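You operate a simulated robot arm through the tools that you are given. There is no shell and no other tool.

Carry out the task below with a simulated two-armed robot. There is one attempt and no reset: what you move stays moved.

TASK
Set the roller centres by the setting card and load the steel drum.
Fine: free the carriage lock to slide it and lock it again; slide the end stop against the drum. Where these are worked on the way, their far stop is far enough and under half their travel is too little: carriage lock.

The check looks at the end state, three seconds after you hand in, the way a careful person would. Anything else that was tipped, shoved, dropped, spilled or broken makes it a failure.

THE ROBOT
Two 7-joint arms with two-finger parallel grippers on one trunk that stands fixed in place. Base frame: the origin is at the foot of the trunk, x ahead of it, y to its left, z up. Readings come in mm, degrees, newtons and seconds.
The left shoulder is at [70, 163, 1195], the right one opposite. With the tool pointing down near the work surface each hand reaches from about 340 to 860 mm from the base axis, measured 20 degrees to its own side. Payload 3.43 kg a hand.
The TCP of each hand is the grasp point between the finger pads, 34 mm short of the fingertips. In the tool frame z runs along the fingers and y along their closing line. Largest opening 128 mm; finger width 24, thickness 12; the body of the gripper, 48 by 130 mm, starts 96 mm behind the TCP.
Orientation is that of the tool frame in the base frame, as a unit quaternion [w, x, y, z]. With the fingers straight down and closing along the base's y, the tool's x points along the base's -x, its y along +y and its z along -z.

THE INTERFACE
- The arms move only by the tool arm_command. It takes "left_rows", "right_rows" or both (then of equal length, played together; a hand with none holds still); each is a list of rows, each a list of 3 entries, a list of its own where there are three numbers: the turn, a rotation vector about the base's x, y, z in degrees, then the shift along the base's x, y, z in cm, then the closure in counts, from 0 (fully open) to 255 (shut). In form: [[[wx, wy, wz], [tx, ty, tz], grip], ...]. A call has 1 to 20 rows; each row shifts and turns the commanded pose from where the row before left it. Rows are played at 5 a second. More than 50 mm and 8.6 degrees between two rows, or a gripper value outside its range, and nothing of the call is played. A pose out of reach is approached as far as the arm can. The call stops where the force on the tool passes 40 N (or 10 N more than at its start, if that is more) or the arm is blocked; 0.2 s more then pass. Each finger travels about 153 mm/s and halts on what it meets, pressing with about 40 N; the grip force reading is that of the motor and also rises with nothing between the fingers. The clock runs only during rows and for 0.2 s after the last one: add rows that do not move to give the fingers time. It gives the time, the measured TCP pose, the force on the tool (base axes), the opening and the grip force at its end, in the units of the frame above (readings bear some noise), with the torque about the TCP (base axes, N m) and any sound that the robot's microphone picked up, and new pictures: "pictures" is both (left out), scene, wrist or none (wrist: the cameras of the hands that moved).
- Cameras (640 x 400 px; columns grow to the right, rows downward): "scene" is now at [125.1, 39.7, 1413.6]; the picture's right is [0.47, -0.88, 0.00], its down [-0.58, -0.31, -0.75] and it looks along [0.67, 0.35, -0.66] (base axes); focal length 318 px, centre (320, 200). "left" rides on the left gripper at [76, 11, -160] in its tool frame; the picture's right is [-0.15, 0.99, 0.00], its down [-0.88, -0.13, -0.46] and it looks along [-0.45, -0.07, 0.89] (tool axes); focal length 234 px, centre (320, 200). "right" rides on the right gripper at [76, -11, -160] in its tool frame; the picture's right is [0.15, 0.99, 0.00], its down [-0.88, 0.13, -0.46] and it looks along [-0.45, 0.07, 0.89] (tool axes); focal length 234 px, centre (320, 200). There is no depth. A picture from a camera that has moved, and an enlarged one, comes with that camera's place and axes in the base frame and with its lens.
- move_column(by): slides the trunk up (or, below 0, down) by that many mm; the arms and the scene camera ride with it, the base frame stays. It gives what a move gives, with no picture.
- aim_head(pan, tilt): turns the head with the scene camera to pan (to the left, within 86 degrees either way) and tilt (down, from -29 to 69), counted from straight ahead of the robot. It gives what a move gives, and a new picture of the scene camera.
- close_up(camera, box): a new picture of the part [left, top, right, bottom] of that camera's present view, enlarged. It takes no simulated time.
- job_done(): hands the job in; it is judged then, once.

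Places have to be worked out from the pictures, the camera data and where the tool is seen. Open the grippers and draw the arms clear of the work before you hand the job in, unless the task says otherwise.

The tools are called after "Emit:" as name(argument=value, ...) on one line, values as JSON. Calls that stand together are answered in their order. arm_command: Moves the arms, as the interface text tells. Its arguments: {"type":"object","properties":{"left_rows":{"type":"array"},"right_rows":{"type":"array"},"pictures":{"type":"string","enum":["both","scene","wrist","none"]}},"required":[]} The other tools are called the same way: move_column (by) moves the trunk up or down; aim_head (pan, tilt) turns the head that bears the scene camera; close_up (camera, box) takes an enlarged picture of a part of a camera's view; job_done () hands the job in.

At the start:

```text
t: 0.0
left_tool_pos: [399.8, 619.7, 1160.5]
left_ee_rot: [0.001, 0.0, 1.0, -0.001]
left_contact_force: [-0.6, -0.1, 0.3]
left_wrist_torque: [-0.05, 0.04, 0.0]
left_width: 128.0
left_grip_force: 0.0
right_tool_pos: [594.8, 86.5, 1096.3]
right_ee_rot: [0.0, -0.001, 1.0, -0.001]
right_contact_force: [1.1, 0.4, 0.2]
right_wrist_torque: [0.0, -0.03, -0.02]
right_width: 128.1
right_grip_force: 0.0
trunk travel left (down, up): [-675.0, 265.0]
head pan, tilt (commanded): [27.8, 41.0]
```

scene: 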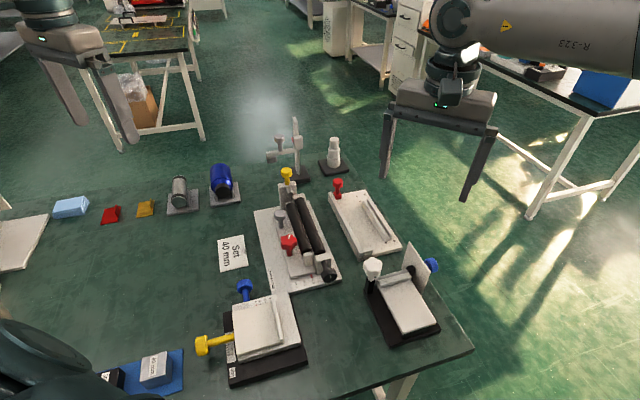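
right: 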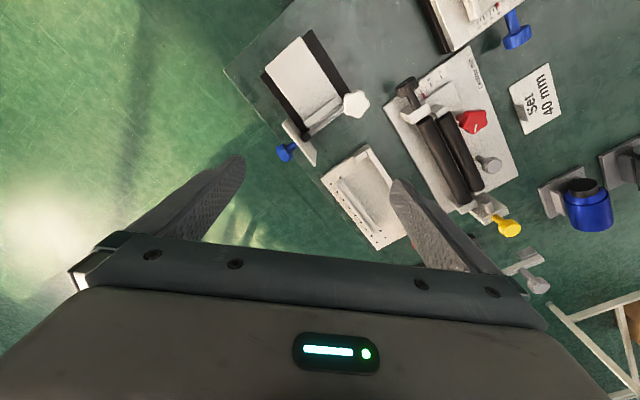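
left: 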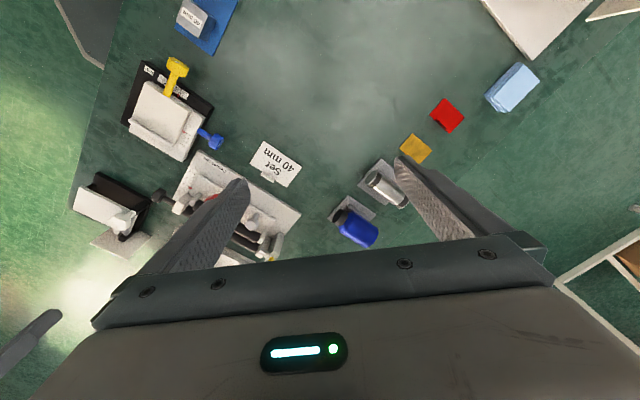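

I begin by looking closely at the roller device, the setting card and the drums in the scene camera.

Emit:
close_up(camera="scene", box=[240, 150, 360, 300])

Emit:
close_up(camera="scene", box=[140, 140, 360, 280])

Emit:
close_up(camera="right", box=[360, 20, 600, 250])

Emit:
close_up(camera="left", box=[140, 120, 420, 280])

```text
2.67 times, centred on (300, 225) of scene
camera zoom: at [125.1, 39.7, 1413.6], right [0.47, -0.88, 0.0], down [-0.58, -0.31, -0.75], along [0.67, 0.35, -0.66], focal length 848 px, centre (373, 133)
```

zoom: 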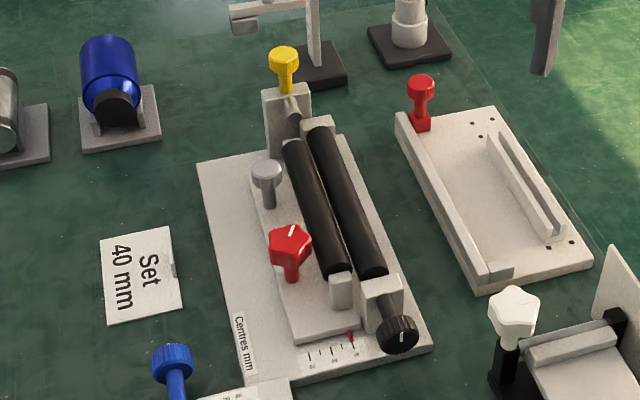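

```text
2.86 times, centred on (250, 210) of scene
camera zoom: at [125.1, 39.7, 1413.6], right [0.47, -0.88, 0.0], down [-0.58, -0.31, -0.75], along [0.67, 0.35, -0.66], focal length 909 px, centre (520, 171)
```

zoom: 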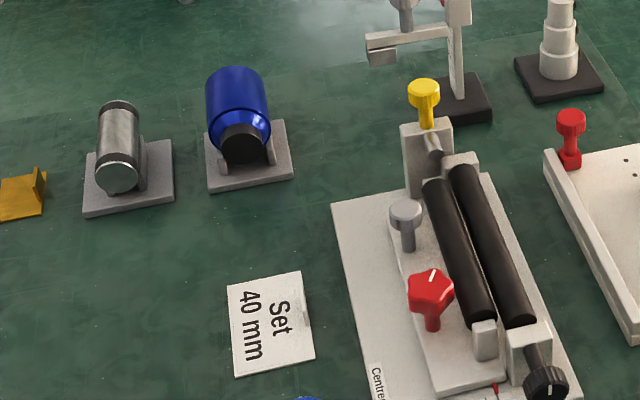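

```text
1.74 times, centred on (480, 135) of right
camera zoom: at [519.8, 75.2, 1254.3], right [-0.15, 0.99, 0.0], down [0.88, 0.13, 0.46], along [0.45, 0.07, -0.89], focal length 407 px, centre (42, 313)
```

zoom: 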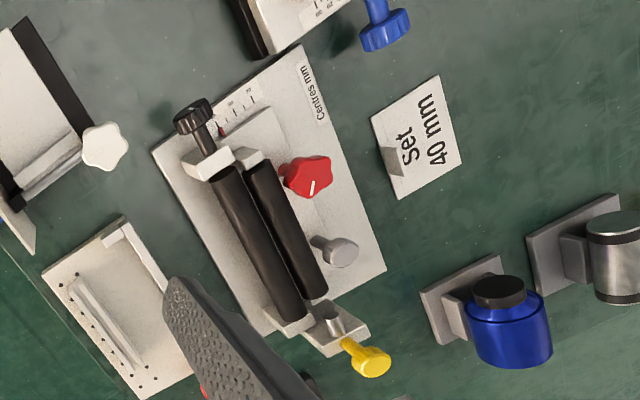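

```text
2.29 times, centred on (280, 200) of left
camera zoom: at [323.3, 630.4, 1320.0], right [0.15, 0.99, 0.0], down [0.88, -0.13, 0.46], along [0.45, -0.07, -0.89], focal length 535 px, centre (411, 200)
```

zoom: 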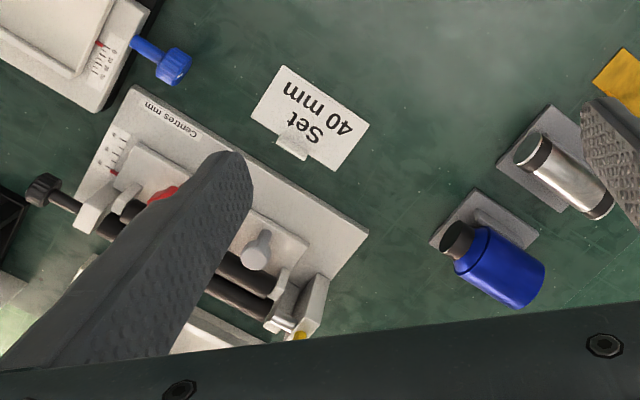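

I zoom in harder on the card, the scale, the lock knob and the drum to understand the mechanism.

Emit:
close_up(camera="scene", box=[270, 230, 350, 290])

Emit:
close_up(camera="scene", box=[210, 230, 260, 280])

Emit:
close_up(camera="scene", box=[255, 160, 335, 220])

Emit:
close_up(camera="scene", box=[150, 150, 250, 220])

Emit:
close_up(camera="right", box=[390, 50, 490, 130])

```text
6.67 times, centred on (310, 260) of scene
camera zoom: at [125.1, 39.7, 1413.6], right [0.47, -0.88, 0.0], down [-0.58, -0.31, -0.75], along [0.67, 0.35, -0.66], focal length 2120 px, centre (387, -200)
```

zoom: 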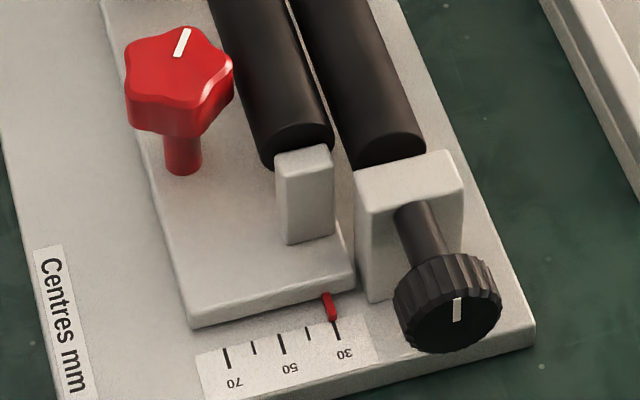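

```text
8.00 times, centred on (235, 255) of scene
camera zoom: at [125.1, 39.7, 1413.6], right [0.47, -0.88, 0.0], down [-0.58, -0.31, -0.75], along [0.67, 0.35, -0.66], focal length 2544 px, centre (1000, -240)
```

zoom: 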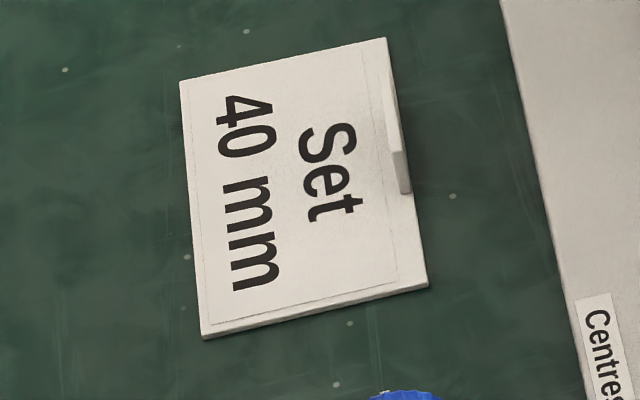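

```text
6.67 times, centred on (295, 190) of scene
camera zoom: at [125.1, 39.7, 1413.6], right [0.47, -0.88, 0.0], down [-0.58, -0.31, -0.75], along [0.67, 0.35, -0.66], focal length 2120 px, centre (487, 267)
```

zoom: 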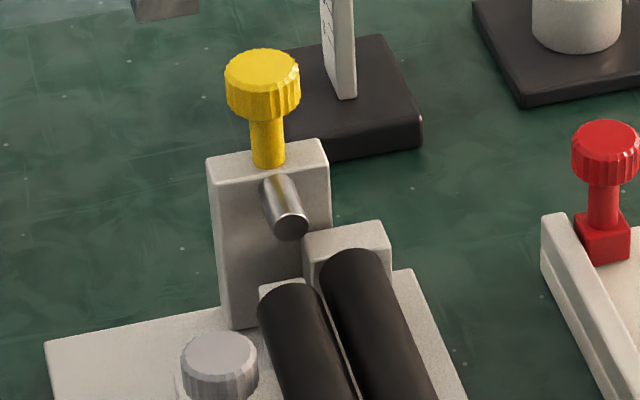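

```text
5.71 times, centred on (200, 185) of scene
camera zoom: at [125.1, 39.7, 1413.6], right [0.47, -0.88, 0.0], down [-0.58, -0.31, -0.75], along [0.67, 0.35, -0.66], focal length 1817 px, centre (1006, 286)
```

zoom: 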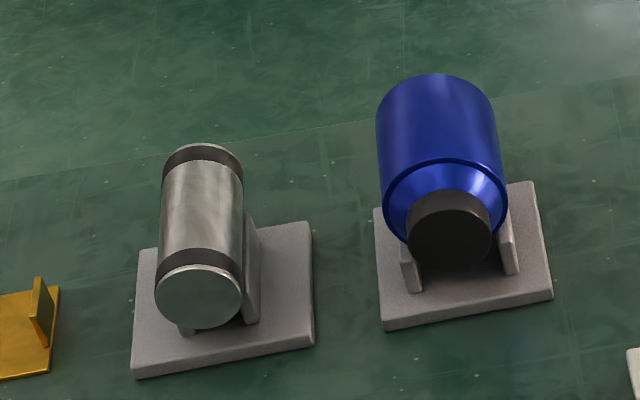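

```text
5.00 times, centred on (440, 90) of right
camera zoom: at [519.8, 75.2, 1254.3], right [-0.15, 0.99, 0.0], down [0.88, 0.13, 0.46], along [0.45, 0.07, -0.89], focal length 1171 px, centre (-280, 750)
```

zoom: 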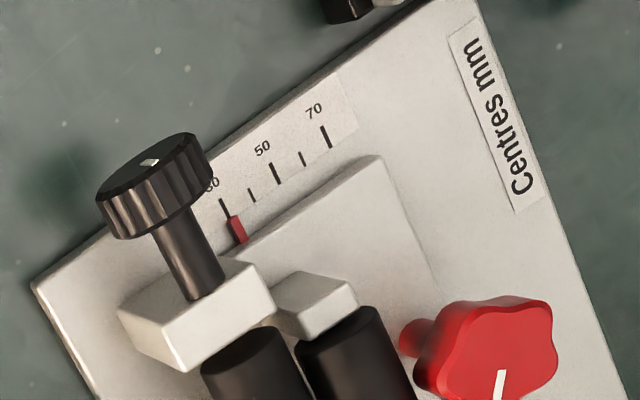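

The card reads 40 mm, the pointer is at 30, the red star knob looks like the carriage lock (about (538, 337, 845)), the grey post is the carriage handle and the yellow knob is the end stop. The rollers lie about 45° in the xy-plane. I bring the left hand over the device, turned 45°, for a closer look, and shift the right hand a little aside.

Emit:
arm_command(left_rows=[[[0, 0, 7.5], [1.17, -3.67, -2.17], 0], [[0, 0, 7.5], [1.17, -3.67, -2.17], 0], [[0, 0, 7.5], [1.17, -3.67, -2.17], 0], [[0, 0, 7.5], [1.17, -3.67, -2.17], 0], [[0, 0, 7.5], [1.17, -3.67, -2.17], 0], [[0, 0, 7.5], [1.17, -3.67, -2.17], 0], [[0, 0, 0], [0, 0, 0], 0]], right_rows=[[[0, 0, 0], [0, -1.5, 0], 0], [[0, 0, 0], [0, -1.5, 0], 0], [[0, 0, 0], [0, -1.5, 0], 0], [[0, 0, 0], [0, -1.5, 0], 0], [[0, 0, 0], [0, -1.5, 0], 0], [[0, 0, 0], [0, -1.5, 0], 0], [[0, 0, 0], [0, 0, 0], 0]], pictures="both")

```text
t: 1.6
left_tool_pos: [470.1, 399.2, 1032.2]
left_ee_rot: [-0.001, -0.383, 0.924, -0.001]
left_contact_force: [0.5, 0.6, 0.7]
left_wrist_torque: [-0.04, -0.03, 0.04]
left_width: 128.0
left_grip_force: 0.1
right_tool_pos: [594.6, -3.0, 1095.3]
right_ee_rot: [0.001, 0.0, 1.0, -0.001]
right_contact_force: [0.2, 0.5, 0.9]
right_wrist_torque: [-0.04, 0.0, -0.02]
right_width: 127.8
right_grip_force: 0.1
trunk travel left (down, up): [-675.0, 265.0]
head pan, tilt (commanded): [27.8, 41.0]
camera scene: at [124.1, 41.1, 1413.6], right [0.47, -0.88, 0.0], down [-0.58, -0.31, -0.75], along [0.67, 0.35, -0.66], focal length 318 px, centre (320, 200)
camera right: at [518.2, -13.9, 1254.9], right [-0.15, 0.99, 0.0], down [0.88, 0.13, 0.46], along [0.45, 0.07, -0.89], focal length 234 px, centre (320, 200)
camera left: at [408.1, 352.2, 1191.5], right [-0.6, 0.8, 0.0], down [0.71, 0.53, 0.46], along [0.37, 0.27, -0.89], focal length 234 px, centre (320, 200)
```

scene: 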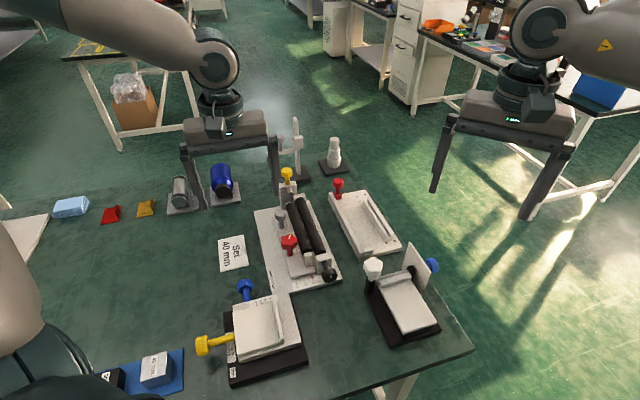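
right: 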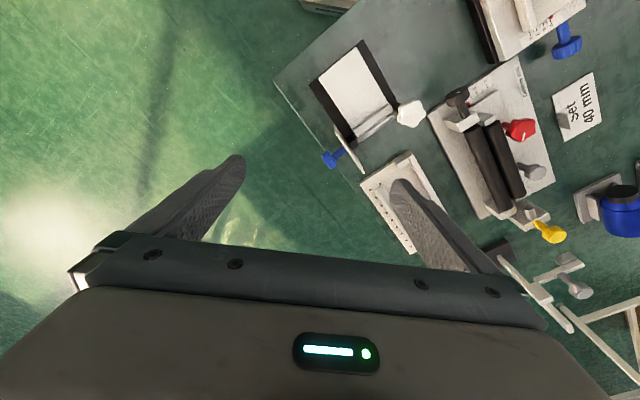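
left: 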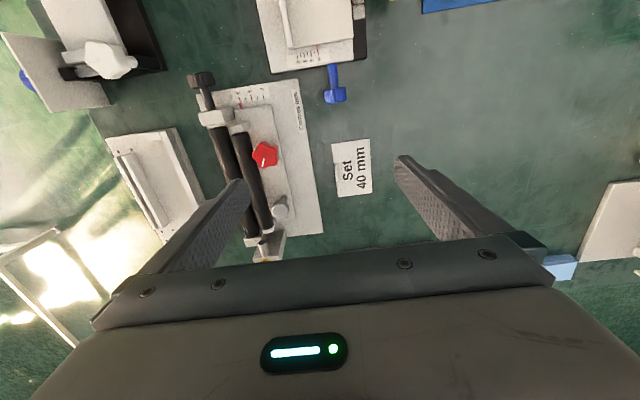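

I zoom into the left camera's view of the device to fix its geometry.

Emit:
close_up(camera="left", box=[180, 60, 340, 160])

Emit:
close_up(camera="left", box=[200, 140, 360, 270])

Emit:
close_up(camera="right", box=[420, 50, 620, 270])

```text
4.00 times, centred on (260, 110) of left
camera zoom: at [408.1, 352.2, 1191.5], right [-0.6, 0.8, 0.0], down [0.71, 0.53, 0.46], along [0.37, 0.27, -0.89], focal length 937 px, centre (560, 560)
```

zoom: 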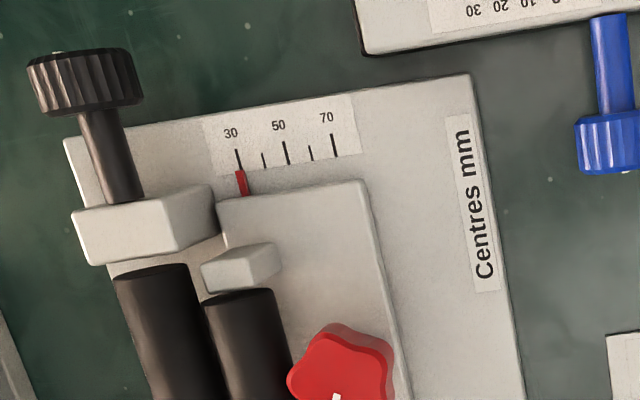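

```text
3.08 times, centred on (280, 205) of left
camera zoom: at [408.1, 352.2, 1191.5], right [-0.6, 0.8, 0.0], down [0.71, 0.53, 0.46], along [0.37, 0.27, -0.89], focal length 720 px, centre (443, 185)
```

zoom: 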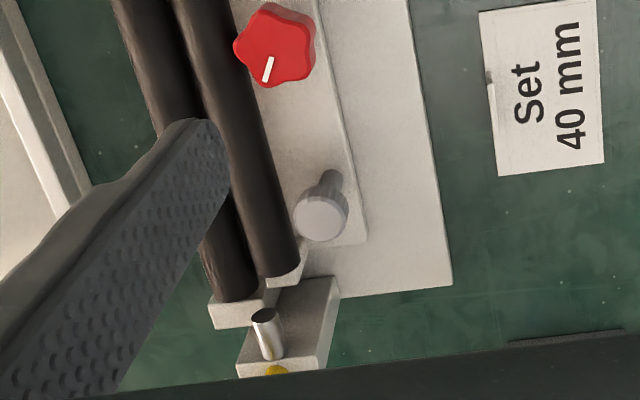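

```text
1.82 times, centred on (520, 160) of right
camera zoom: at [518.2, -13.9, 1254.9], right [-0.15, 0.99, 0.0], down [0.88, 0.13, 0.46], along [0.45, 0.07, -0.89], focal length 426 px, centre (-44, 273)
```

zoom: 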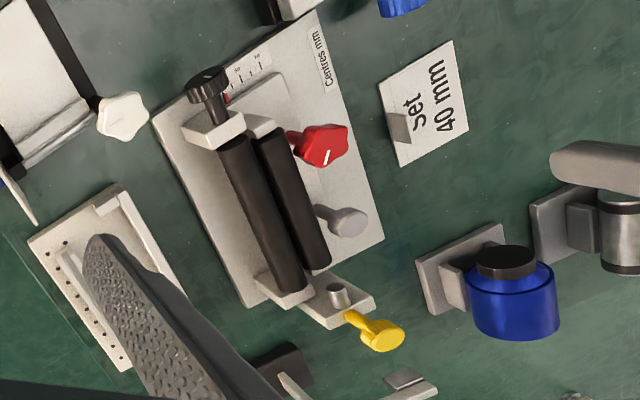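

The device axes lie exactly at 45°: star knob ≈ (541, 345), grey handle ≈ (610, 415), yellow knob ≈ (701, 443), scale in true mm. I move the left hand further along to see the end stop block and how it is guided.

Emit:
arm_command(left_rows=[[[0, 0, 0], [3.4, 3.4, 0], 0], [[0, 0, 0], [3.4, 3.4, 0], 0], [[0, 0, 0], [3.4, 3.4, 0], 0], [[0, 0, 0], [0, 0, 0], 0]], pictures="wrist")

```text
t: 2.6
left_tool_pos: [572.8, 499.7, 1031.1]
left_ee_rot: [-0.001, -0.383, 0.924, 0.0]
left_contact_force: [-0.4, -0.8, -1.1]
left_wrist_torque: [0.02, 0.04, -0.03]
left_width: 128.0
left_grip_force: 0.2
right_tool_pos: [594.7, -3.9, 1095.2]
right_ee_rot: [0.0, 0.0, 1.0, 0.0]
right_contact_force: [-0.4, 0.2, 0.1]
right_wrist_torque: [-0.01, 0.0, 0.02]
right_width: 128.1
right_grip_force: 0.1
trunk travel left (down, up): [-675.0, 265.0]
head pan, tilt (commanded): [27.8, 41.0]
camera left: at [510.5, 453.0, 1191.3], right [-0.6, 0.8, 0.0], down [0.71, 0.53, 0.46], along [0.37, 0.27, -0.89], focal length 234 px, centre (320, 200)
```

left: 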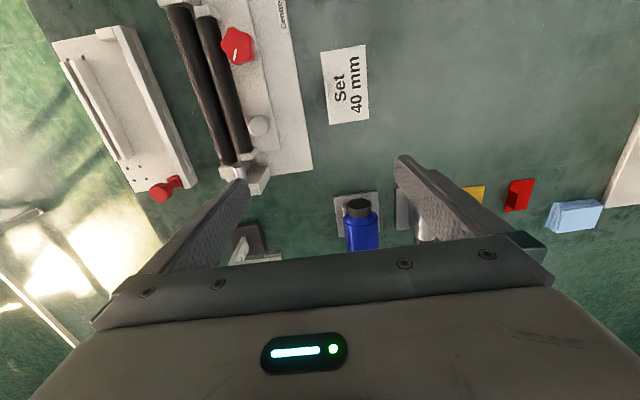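

Zooming in on the end stop and the drum stands.

Emit:
close_up(camera="left", box=[200, 100, 320, 200])

Emit:
close_up(camera="scene", box=[265, 160, 315, 200])

Emit:
close_up(camera="right", box=[490, 180, 580, 250])

Emit:
close_up(camera="scene", box=[150, 160, 250, 220])

```text
4.00 times, centred on (260, 150) of left
camera zoom: at [510.5, 453.0, 1191.3], right [-0.6, 0.8, 0.0], down [0.71, 0.53, 0.46], along [0.37, 0.27, -0.89], focal length 937 px, centre (560, 400)
```

zoom: 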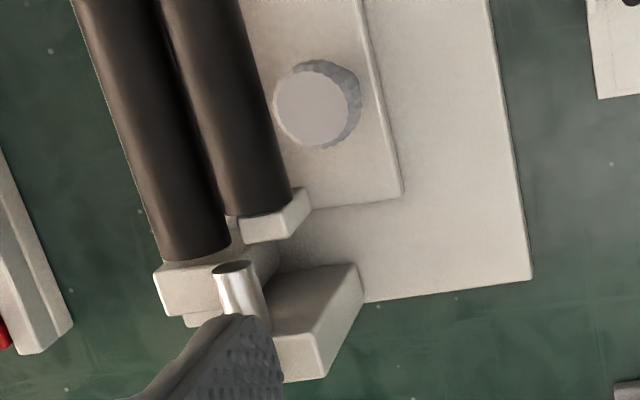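

```text
10.00 times, centred on (290, 180) of scene
camera zoom: at [124.5, 39.2, 1413.6], right [0.47, -0.88, 0.0], down [-0.58, -0.31, -0.76], along [0.67, 0.35, -0.66], focal length 3180 px, centre (620, 400)
```

zoom: 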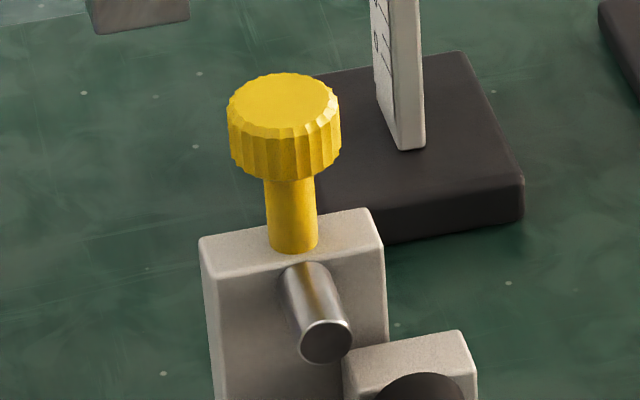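

```text
5.71 times, centred on (535, 215) of right
camera zoom: at [518.7, -15.6, 1254.8], right [-0.15, 0.99, 0.0], down [0.88, 0.13, 0.46], along [0.45, 0.07, -0.89], focal length 1338 px, centre (-909, 114)
```

zoom: 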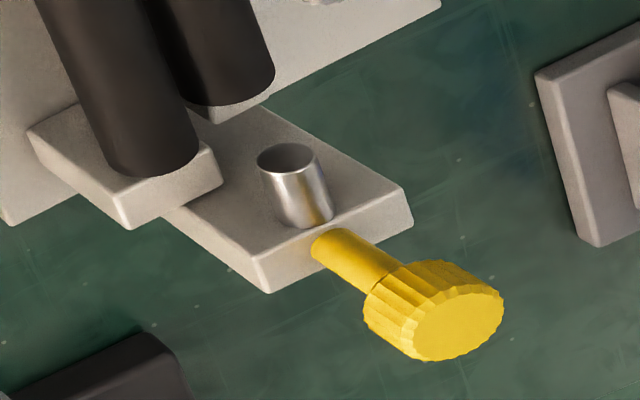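

```text
6.40 times, centred on (200, 190) of scene
camera zoom: at [124.5, 39.2, 1413.6], right [0.47, -0.88, 0.0], down [-0.58, -0.31, -0.76], along [0.67, 0.35, -0.66], focal length 2035 px, centre (1088, 264)
```

zoom: 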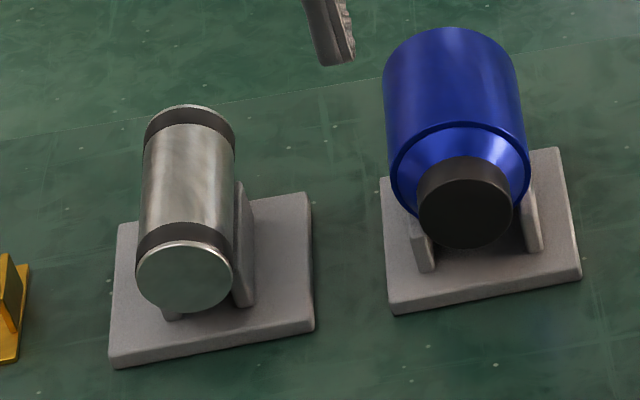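

The star knob sits close to the moving roller, so I want its exact height. I move the left hand over it, turning −90° so the fingers close along the roller direction, and look from there.

Emit:
arm_command(left_rows=[[[0, 0, -8.2], [-0.29, -1.41, -0.645], 0], [[0, 0, -8.2], [-0.29, -1.41, -0.645], 0], [[0, 0, -8.2], [-0.29, -1.41, -0.645], 0], [[0, 0, -8.2], [-0.29, -1.41, -0.645], 0], [[0, 0, -8.2], [-0.29, -1.41, -0.645], 0], [[0, 0, -8.2], [-0.29, -1.41, -0.645], 0], [[0, 0, -8.2], [-0.29, -1.41, -0.645], 0], [[0, 0, -8.2], [-0.29, -1.41, -0.645], 0], [[0, 0, -8.2], [-0.29, -1.41, -0.645], 0], [[0, 0, -8.2], [-0.29, -1.41, -0.645], 0], [[0, 0, -8], [-0.29, -1.41, -0.645], 0], [[0, 0, 0], [0, 0, 0], 0]], pictures="both")

```text
t: 5.2
left_tool_pos: [540.4, 345.6, 957.5]
left_ee_rot: [0.0, 0.383, 0.924, 0.0]
left_contact_force: [-0.5, 0.1, -0.1]
left_wrist_torque: [-0.02, 0.03, -0.02]
left_width: 128.1
left_grip_force: 0.0
right_tool_pos: [594.6, -4.0, 1094.7]
right_ee_rot: [0.0, 0.001, 1.0, 0.0]
right_contact_force: [-0.1, -0.4, -0.3]
right_wrist_torque: [-0.02, -0.01, 0.03]
right_width: 127.8
right_grip_force: 0.2
trunk travel left (down, up): [-675.0, 265.0]
head pan, tilt (commanded): [27.8, 41.0]
camera scene: at [124.9, 39.9, 1413.6], right [0.47, -0.88, 0.0], down [-0.58, -0.31, -0.75], along [0.67, 0.35, -0.66], focal length 318 px, centre (320, 200)
camera left: at [493.2, 406.6, 1117.6], right [0.8, 0.59, 0.0], down [0.53, -0.72, 0.46], along [0.27, -0.37, -0.89], focal length 234 px, centre (320, 200)
```

scene: 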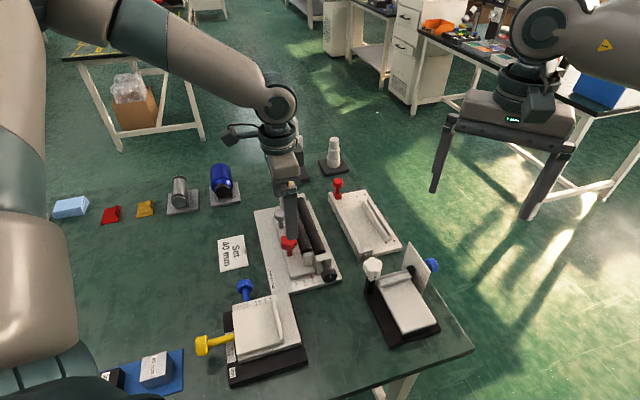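
left: 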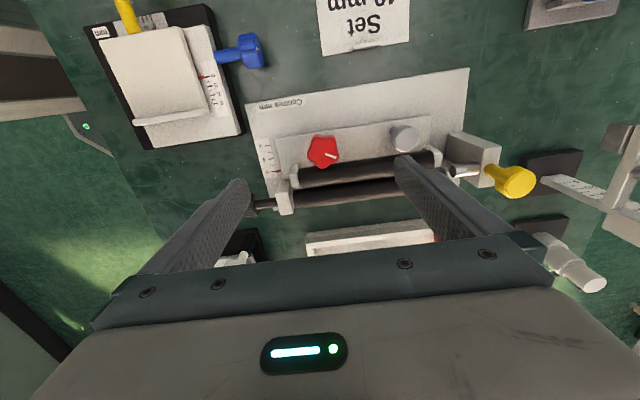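

Emit:
close_up(camera="left", box=[270, 100, 370, 200])

Emit:
close_up(camera="left", box=[380, 100, 540, 200])

Emit:
close_up(camera="left", box=[230, 60, 430, 220])

```text
4.00 times, centred on (320, 150) of left
camera zoom: at [493.2, 406.6, 1117.6], right [0.8, 0.59, 0.0], down [0.53, -0.72, 0.46], along [0.27, -0.37, -0.89], focal length 937 px, centre (320, 400)
```

zoom: 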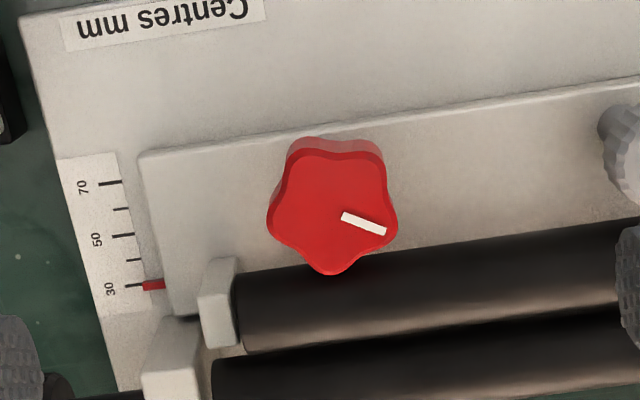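

```text
4.00 times, centred on (460, 150) of left
camera zoom: at [493.2, 406.6, 1117.6], right [0.8, 0.59, 0.0], down [0.53, -0.72, 0.46], along [0.27, -0.37, -0.89], focal length 937 px, centre (-240, 400)
```

zoom: 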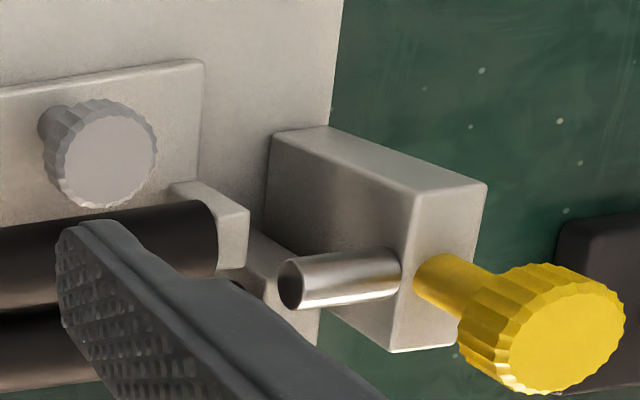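

```text
2.50 times, centred on (330, 140) of left
camera zoom: at [493.2, 406.6, 1117.6], right [0.8, 0.59, 0.0], down [0.53, -0.72, 0.46], along [0.27, -0.37, -0.89], focal length 585 px, centre (295, 350)
```

zoom: 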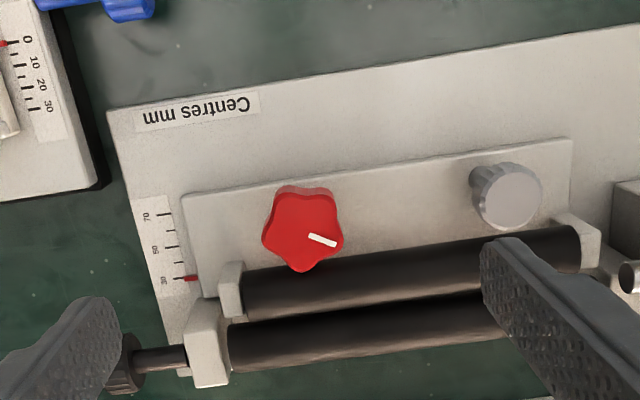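

Triangulation puts the star knob's top at (542, 346, 842), its head from about 825 to 842, beside the moving roller. I pre-close to about 70 mm and descend so that the fingertips straddle the head along the roller direction.

Emit:
arm_command(left_rows=[[[0, 0, 0], [0.15, 0, 0], 115], [[0, 0, 0], [0, 0, -2.5], 115], [[0, 0, 0], [0, 0, -2.5], 115], [[0, 0, 0], [0, 0, -2.0], 115], [[0, 0, 0], [0, 0, 0], 115]], pictures="wrist")

```text
t: 6.4
left_tool_pos: [540.5, 347.3, 889.7]
left_ee_rot: [0.0, 0.383, 0.924, 0.001]
left_contact_force: [-0.2, -0.5, 0.0]
left_wrist_torque: [0.02, -0.02, 0.01]
left_width: 70.2
left_grip_force: 0.0
right_tool_pos: [594.4, -3.5, 1094.7]
right_ee_rot: [0.001, 0.0, 1.0, 0.001]
right_contact_force: [-0.1, 0.4, -1.1]
right_wrist_torque: [-0.02, 0.04, 0.01]
right_width: 128.2
right_grip_force: 0.0
trunk travel left (down, up): [-675.0, 265.0]
head pan, tilt (commanded): [27.8, 41.0]
camera left: at [494.2, 407.2, 1048.4], right [0.8, 0.6, 0.0], down [0.53, -0.71, 0.46], along [0.27, -0.37, -0.89], focal length 234 px, centre (320, 200)
```

left: 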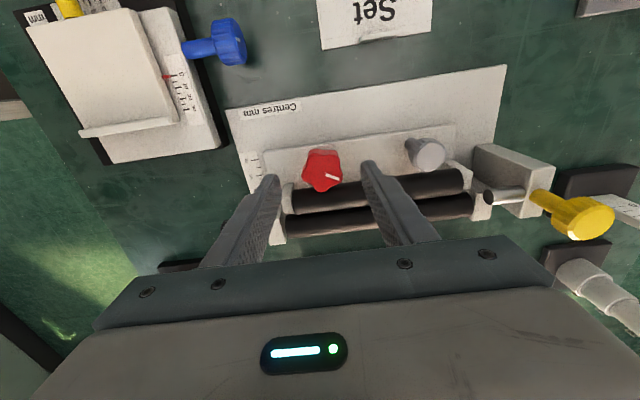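

Emit:
close_up(camera="left", box=[240, 120, 400, 220])

```text
4.00 times, centred on (320, 170) of left
camera zoom: at [494.2, 407.2, 1048.4], right [0.8, 0.6, 0.0], down [0.53, -0.71, 0.46], along [0.27, -0.37, -0.89], focal length 937 px, centre (320, 320)
```

zoom: 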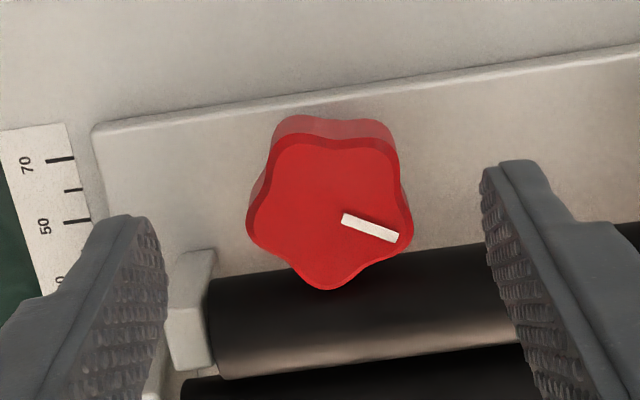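

The star is nicely aligned: one flat (two lobes) faces the right finger and one lobe the left finger. I descend to fingertips at about 830 and close.

Emit:
arm_command(left_rows=[[[0, 0, 0], [0.1, -0.1, -1.3], 115], [[0, 0, 0], [0, 0, -1.3], 115], [[0, 0, 0], [0, 0, 0], 115], [[0, 0, 0], [0, 0, 0], 165], [[0, 0, 0], [0, 0, 0], 200], [[0, 0, 0], [0, 0, 0], 220], [[0, 0, 0], [0, 0, 0], 220]], pictures="wrist")

```text
t: 8.0
left_tool_pos: [543.5, 347.6, 862.2]
left_ee_rot: [0.0, 0.382, 0.924, 0.001]
left_contact_force: [8.8, 10.4, 4.1]
left_wrist_torque: [0.52, -0.13, 0.1]
left_width: 37.5
left_grip_force: 45.3
right_tool_pos: [595.9, -3.6, 1094.8]
right_ee_rot: [-0.001, -0.001, 1.0, -0.001]
right_contact_force: [0.3, -0.3, -0.2]
right_wrist_torque: [-0.03, -0.03, -0.01]
right_width: 128.0
right_grip_force: 0.1
trunk travel left (down, up): [-675.0, 265.0]
head pan, tilt (commanded): [27.8, 41.0]
camera left: at [496.5, 407.9, 1021.8], right [0.8, 0.6, 0.0], down [0.53, -0.71, 0.46], along [0.27, -0.37, -0.89], focal length 234 px, centre (320, 200)
```

left: 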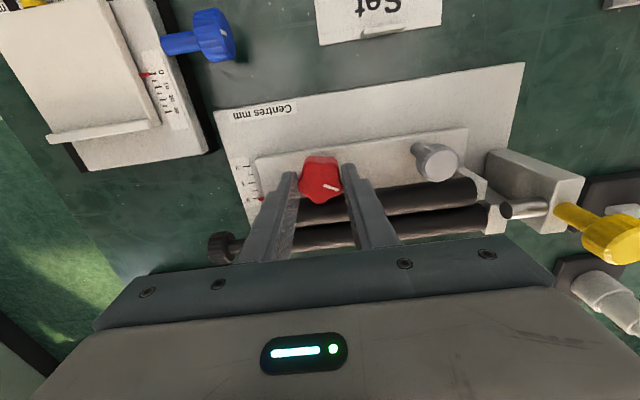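

The knob is gripped (37.5 mm wide). I relieve the side force slightly and try turning it counter-clockwise by 10° while watching the torque and the mark.

Emit:
arm_command(left_rows=[[[0, 0, 0], [0.1, 0.1, 0], 230], [[0, 0, 3.5], [0, 0, 0], 230], [[0, 0, 3.5], [0, 0, 0], 230], [[0, 0, 3.5], [0, 0, 0], 230], [[0, 0, 0], [0, 0, 0], 230]], pictures="wrist")

Emit:
close_up(camera="left", box=[240, 120, 400, 220])

```text
t: 9.2
left_tool_pos: [543.2, 347.6, 861.3]
left_ee_rot: [0.0, 0.296, 0.955, -0.001]
left_contact_force: [1.6, 8.4, 2.4]
left_wrist_torque: [-0.02, -0.43, 0.07]
left_width: 37.2
left_grip_force: 44.9
right_tool_pos: [593.9, -4.0, 1095.8]
right_ee_rot: [0.0, 0.0, 1.0, 0.0]
right_contact_force: [-0.1, 0.1, -0.1]
right_wrist_torque: [0.0, 0.0, -0.02]
right_width: 128.0
right_grip_force: 0.0
trunk travel left (down, up): [-675.0, 265.0]
head pan, tilt (commanded): [27.8, 41.0]
camera left: at [486.4, 398.5, 1021.8], right [0.68, 0.73, 0.0], down [0.65, -0.6, 0.46], along [0.33, -0.31, -0.89], focal length 234 px, centre (320, 200)
```

left: 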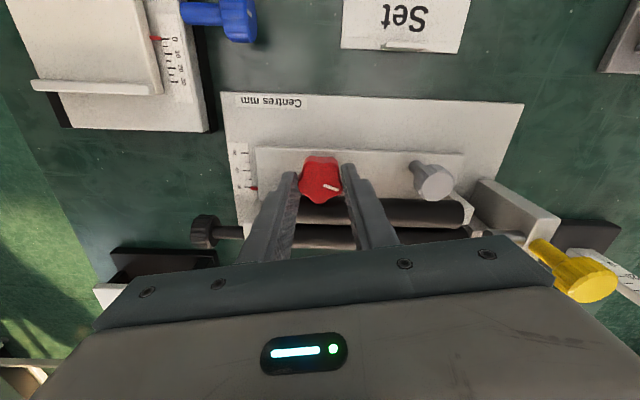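

```text
4.00 times, centred on (320, 170) of left
camera zoom: at [486.4, 398.5, 1021.8], right [0.68, 0.73, 0.0], down [0.65, -0.6, 0.46], along [0.33, -0.31, -0.89], focal length 937 px, centre (320, 320)
```

zoom: 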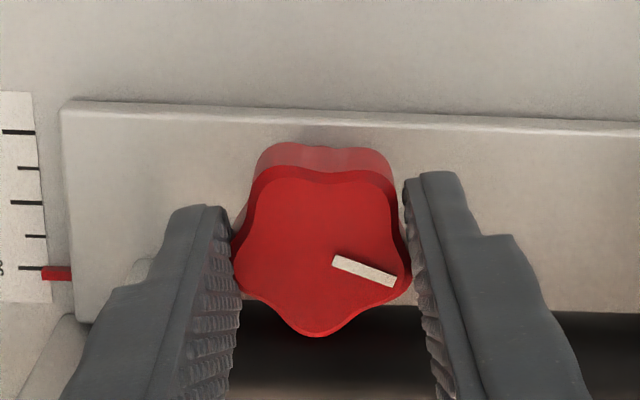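

The knob turns freely counter-clockwise (mark follows, torque tiny). I continue to about 21°.

Emit:
arm_command(left_rows=[[[0, 0, 3.5], [0, 0, 0], 230], [[0, 0, 3.5], [0, 0, 0], 230], [[0, 0, 3.5], [0, 0, 0], 230], [[0, 0, 0], [0, 0, 0], 230]], pictures="wrist")

Emit:
close_up(camera="left", box=[240, 120, 400, 220])

```text
t: 10.2
left_tool_pos: [544.2, 346.5, 861.8]
left_ee_rot: [-0.001, 0.207, 0.978, -0.001]
left_contact_force: [-2.3, 2.3, -6.5]
left_wrist_torque: [-0.01, -0.15, 0.05]
left_width: 37.1
left_grip_force: 44.7
right_tool_pos: [594.4, -2.9, 1094.8]
right_ee_rot: [-0.001, 0.0, 1.0, 0.0]
right_contact_force: [0.6, -0.4, -0.3]
right_wrist_torque: [0.0, -0.01, -0.03]
right_width: 128.1
right_grip_force: 0.0
trunk travel left (down, up): [-675.0, 265.0]
head pan, tilt (commanded): [27.8, 41.0]
camera left: at [478.0, 387.5, 1021.9], right [0.53, 0.84, 0.0], down [0.75, -0.48, 0.45], along [0.38, -0.24, -0.89], focal length 234 px, centre (320, 200)
```

left: 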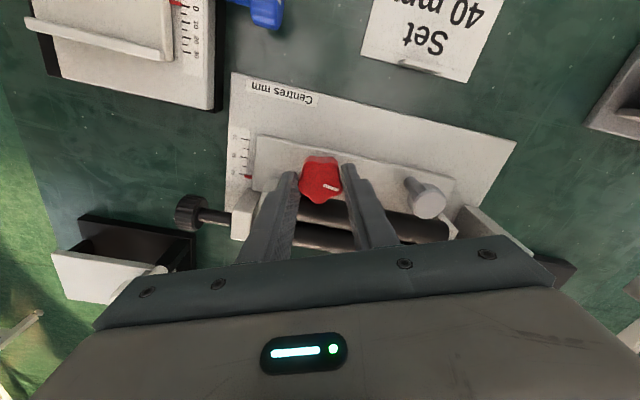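

```text
4.00 times, centred on (320, 170) of left
camera zoom: at [478.0, 387.5, 1021.9], right [0.53, 0.84, 0.0], down [0.75, -0.48, 0.45], along [0.38, -0.24, -0.89], focal length 937 px, centre (320, 320)
```

zoom: 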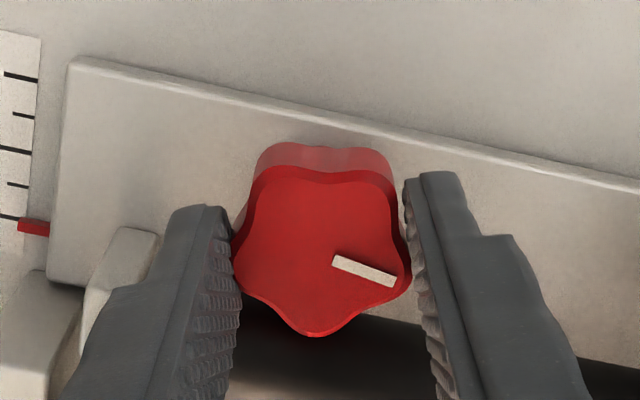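

Still turning freely with no sign of the roller touching the finger. I continue another 10°.

Emit:
arm_command(left_rows=[[[0, 0, 3.5], [0, 0, 0], 230], [[0, 0, 3.5], [0, 0, 0], 230], [[0, 0, 3.5], [0, 0, 0], 230], [[0, 0, 0], [0, 0, 0], 230]], pictures="wrist")

Emit:
close_up(camera="left", box=[240, 120, 400, 220])

```text
t: 11.2
left_tool_pos: [543.5, 348.2, 863.1]
left_ee_rot: [-0.001, 0.117, 0.993, 0.0]
left_contact_force: [-7.8, 3.4, -7.3]
left_wrist_torque: [0.08, 0.24, -0.59]
left_width: 36.8
left_grip_force: 45.4
right_tool_pos: [594.1, -3.4, 1096.7]
right_ee_rot: [0.0, 0.0, 1.0, 0.0]
right_contact_force: [-0.1, 0.1, 0.9]
right_wrist_torque: [0.02, 0.04, -0.02]
right_width: 127.8
right_grip_force: 0.1
trunk travel left (down, up): [-675.0, 265.0]
head pan, tilt (commanded): [27.8, 41.0]
camera left: at [471.1, 374.9, 1022.0], right [0.37, 0.93, 0.0], down [0.83, -0.33, 0.45], along [0.42, -0.17, -0.89], focal length 234 px, centre (320, 200)
```

left: 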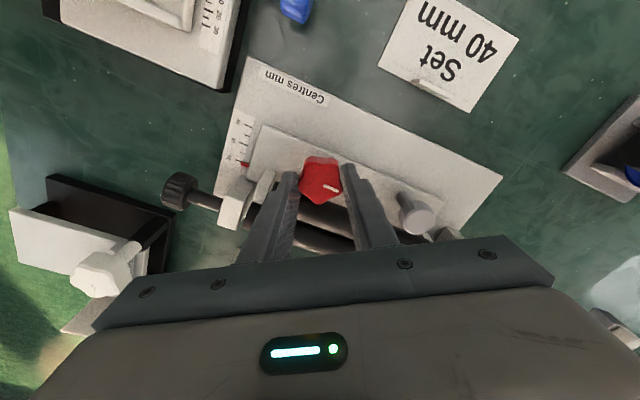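

```text
4.00 times, centred on (320, 170) of left
camera zoom: at [471.1, 374.9, 1022.0], right [0.37, 0.93, 0.0], down [0.83, -0.33, 0.45], along [0.42, -0.17, -0.89], focal length 937 px, centre (320, 320)
```

zoom: 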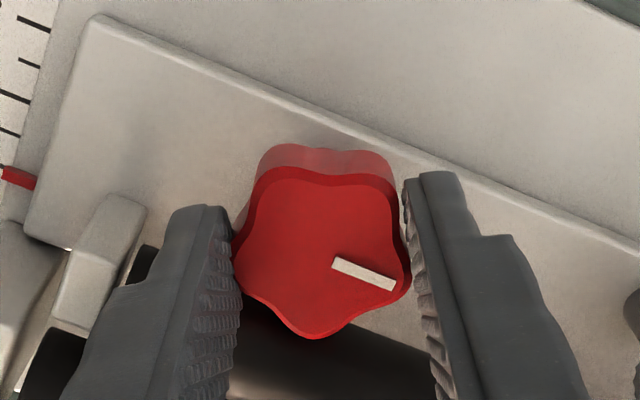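

A torque of −0.59 N·m and a small side force appear: either the stop or the finger meets the roller. I release slightly, lift, turn the hand back by 36° (a star symmetry step), and re-grip.

Emit:
arm_command(left_rows=[[[0, 0, 0], [0, 0, 0], 171], [[0, 0, 0], [0, 0, 1.0], 171], [[0, 0, 0], [0, 0, 1.5], 165], [[0, 0, -7.2], [0, 0, 0], 135], [[0, 0, -7.2], [0, 0, 0], 135], [[0, 0, -7.2], [0, 0, 0], 135], [[0, 0, -7.2], [0, 0, 0], 135], [[0, 0, -7.2], [0.1, 0.1, 0], 135], [[0, 0, 0], [0, 0, 0], 135]], pictures="wrist")

Emit:
close_up(camera="left", box=[240, 120, 400, 220])

```text
t: 13.2
left_tool_pos: [544.6, 348.8, 886.9]
left_ee_rot: [0.0, 0.42, 0.908, 0.001]
left_contact_force: [-0.2, -0.8, 0.5]
left_wrist_torque: [-0.03, 0.0, 0.01]
left_width: 60.4
left_grip_force: 0.0
right_tool_pos: [595.1, -4.1, 1094.5]
right_ee_rot: [0.0, 0.0, 1.0, -0.001]
right_contact_force: [-0.7, -0.5, -0.8]
right_wrist_torque: [-0.01, -0.01, -0.03]
right_width: 128.0
right_grip_force: 0.1
trunk travel left (down, up): [-675.0, 265.0]
head pan, tilt (commanded): [27.8, 41.0]
camera left: at [503.7, 411.8, 1047.5], right [0.85, 0.53, 0.0], down [0.47, -0.75, 0.46], along [0.24, -0.39, -0.89], focal length 234 px, centre (320, 200)
```

left: 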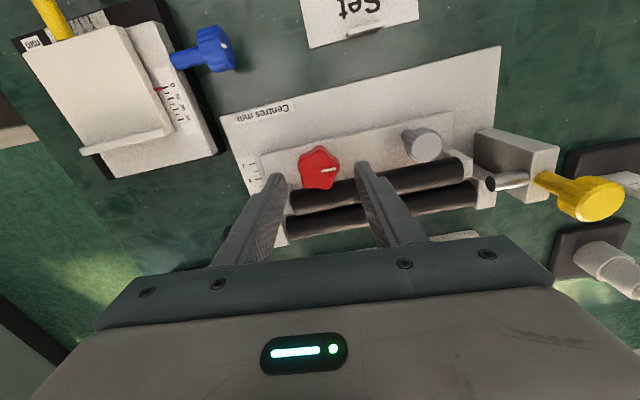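

```text
4.00 times, centred on (320, 170) of left
camera zoom: at [503.7, 411.8, 1047.5], right [0.85, 0.53, 0.0], down [0.47, -0.75, 0.46], along [0.24, -0.39, -0.89], focal length 937 px, centre (320, 320)
```

zoom: 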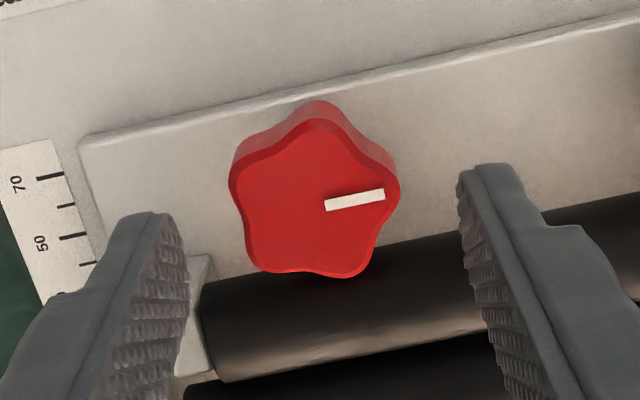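

The star is aligned for the second grip (flat on the left, lobe on the right). I descend, close and turn a further 30°, watching the torque.

Emit:
arm_command(left_rows=[[[0, 0, 0], [0, 0, -1.2], 135], [[0, 0, 0], [0, 0, -1.2], 135], [[0, 0, 0], [0, 0, 0], 165], [[0, 0, 0], [0, 0, 0], 200], [[0, 0, 0], [0, 0, 0], 230], [[0, 0, 0], [0, 0, 0], 230], [[0, 0, 3.5], [0, 0, 0], 230], [[0, 0, 3.5], [0, 0, 0], 230], [[0, 0, 3.5], [0, 0, 0], 230], [[0, 0, 0], [0, 0, 0], 230]], pictures="wrist")

Emit:
close_up(camera="left", box=[240, 120, 400, 220])

```text
t: 15.4
left_tool_pos: [545.1, 347.5, 863.1]
left_ee_rot: [-0.001, 0.334, 0.943, 0.0]
left_contact_force: [-9.8, -13.7, -12.4]
left_wrist_torque: [-0.28, -0.01, 0.04]
left_width: 37.4
left_grip_force: 45.2
right_tool_pos: [594.9, -5.5, 1095.0]
right_ee_rot: [0.0, 0.0, 1.0, 0.0]
right_contact_force: [-0.7, -0.2, -0.2]
right_wrist_torque: [0.04, 0.0, -0.01]
right_width: 128.1
right_grip_force: 0.2
trunk travel left (down, up): [-675.0, 265.0]
head pan, tilt (commanded): [27.8, 41.0]
camera left: at [491.8, 402.0, 1022.8], right [0.74, 0.68, 0.0], down [0.6, -0.65, 0.45], along [0.31, -0.34, -0.89], focal length 234 px, centre (320, 200)
```

left: 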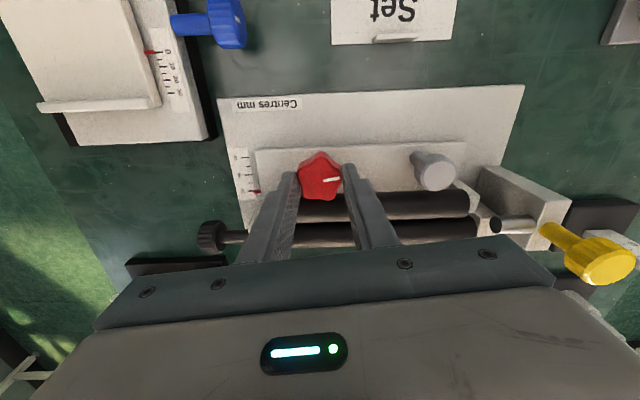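

```text
4.00 times, centred on (320, 170) of left
camera zoom: at [491.8, 402.0, 1022.8], right [0.74, 0.68, 0.0], down [0.6, -0.65, 0.45], along [0.31, -0.34, -0.89], focal length 937 px, centre (320, 320)
```

zoom: 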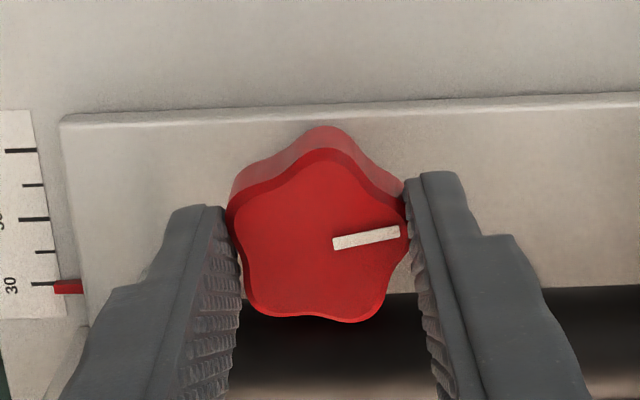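

It keeps turning freely (about 42° so far), so the earlier resistance was not the stop. I relieve the push along the roller direction and continue.

Emit:
arm_command(left_rows=[[[0, 0, 0], [-0.1, -0.1, 0], 230], [[0, 0, 3.5], [0, 0, 0], 230], [[0, 0, 3.5], [0, 0, 0], 230], [[0, 0, 3.5], [0, 0, 0], 230], [[0, 0, 3.5], [0, 0, 0], 230], [[0, 0, 0], [0, 0, 0], 230]], pictures="wrist")

Emit:
close_up(camera="left", box=[240, 120, 400, 220])

```text
t: 16.8
left_tool_pos: [543.3, 347.6, 862.3]
left_ee_rot: [0.0, 0.216, 0.976, 0.0]
left_contact_force: [-3.6, -7.0, -11.2]
left_wrist_torque: [0.1, 0.14, 0.04]
left_width: 37.3
left_grip_force: 44.9
right_tool_pos: [594.7, -3.4, 1094.2]
right_ee_rot: [0.0, -0.001, 1.0, 0.0]
right_contact_force: [-0.6, 0.2, 0.3]
right_wrist_torque: [0.01, 0.0, -0.04]
right_width: 128.3
right_grip_force: 0.1
trunk travel left (down, up): [-675.0, 265.0]
head pan, tilt (commanded): [27.8, 41.0]
camera left: at [479.4, 388.1, 1022.8], right [0.55, 0.84, 0.0], down [0.74, -0.49, 0.46], along [0.38, -0.25, -0.89], focal length 234 px, centre (320, 200)
```

left: 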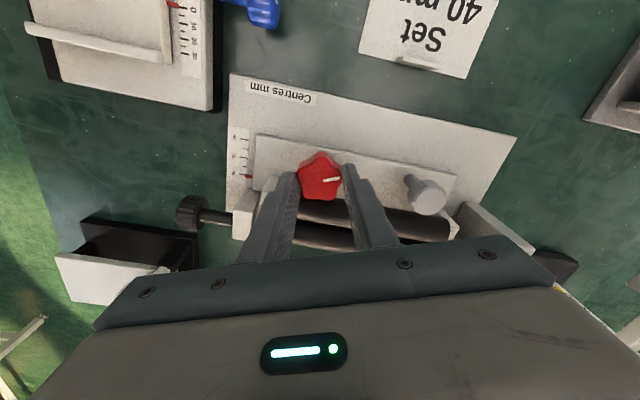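

```text
4.00 times, centred on (320, 170) of left
camera zoom: at [479.4, 388.1, 1022.8], right [0.55, 0.84, 0.0], down [0.74, -0.49, 0.46], along [0.38, -0.25, -0.89], focal length 937 px, centre (320, 320)
```

zoom: 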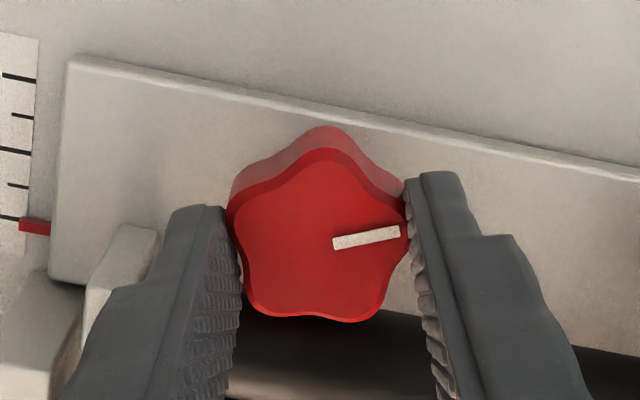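

Still free at about 56°. I turn 7° more, then release, lift, turn the hand back 36° and grip again.

Emit:
arm_command(left_rows=[[[0, 0, 3.5], [0, 0, 0], 230], [[0, 0, 3.5], [0, 0, 0], 230], [[0, 0, 0], [0, 0, 0], 171], [[0, 0, 0], [0, 0, 1.0], 171], [[0, 0, 0], [0, 0, 1.5], 165], [[0, 0, -7.2], [0, 0, 0], 135], [[0, 0, -7.2], [0, 0, 0], 135], [[0, 0, -7.2], [0, 0, 0], 135], [[0, 0, -7.2], [0, 0, 0], 135], [[0, 0, -7.2], [0, 0, 0], 135], [[0, 0, 0], [0, 0, 0], 135]], pictures="wrist")

Emit:
close_up(camera="left", box=[240, 120, 400, 220])

```text
t: 19.2
left_tool_pos: [544.7, 346.6, 888.1]
left_ee_rot: [0.0, 0.455, 0.891, 0.0]
left_contact_force: [-0.2, -0.2, -0.5]
left_wrist_torque: [0.04, 0.0, 0.03]
left_width: 60.1
left_grip_force: 0.0
right_tool_pos: [594.8, -4.5, 1094.4]
right_ee_rot: [0.0, 0.0, 1.0, 0.0]
right_contact_force: [-0.2, -0.3, 0.2]
right_wrist_torque: [0.03, 0.01, 0.0]
right_width: 128.1
right_grip_force: 0.0
trunk travel left (down, up): [-675.0, 265.0]
head pan, tilt (commanded): [27.8, 41.0]
camera left: at [508.2, 413.8, 1048.7], right [0.89, 0.46, 0.0], down [0.41, -0.79, 0.46], along [0.21, -0.4, -0.89], focal length 234 px, centre (320, 200)
```

left: 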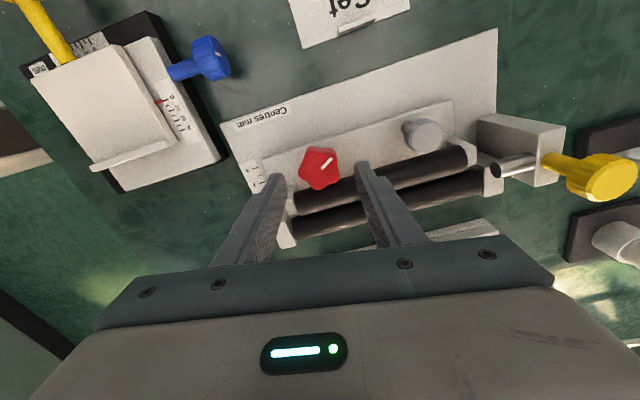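

```text
4.00 times, centred on (320, 170) of left
camera zoom: at [508.2, 413.8, 1048.7], right [0.89, 0.46, 0.0], down [0.41, -0.79, 0.46], along [0.21, -0.4, -0.89], focal length 937 px, centre (320, 320)
```

zoom: 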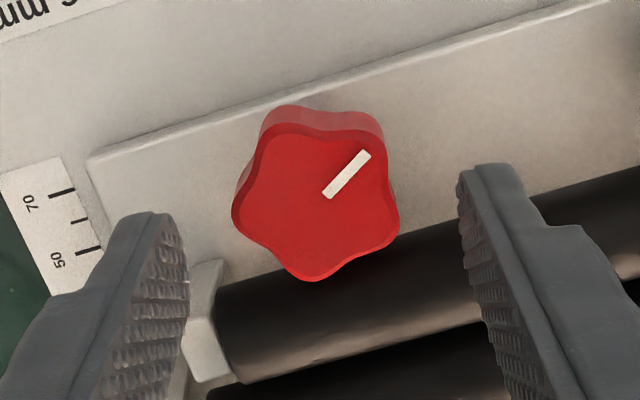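

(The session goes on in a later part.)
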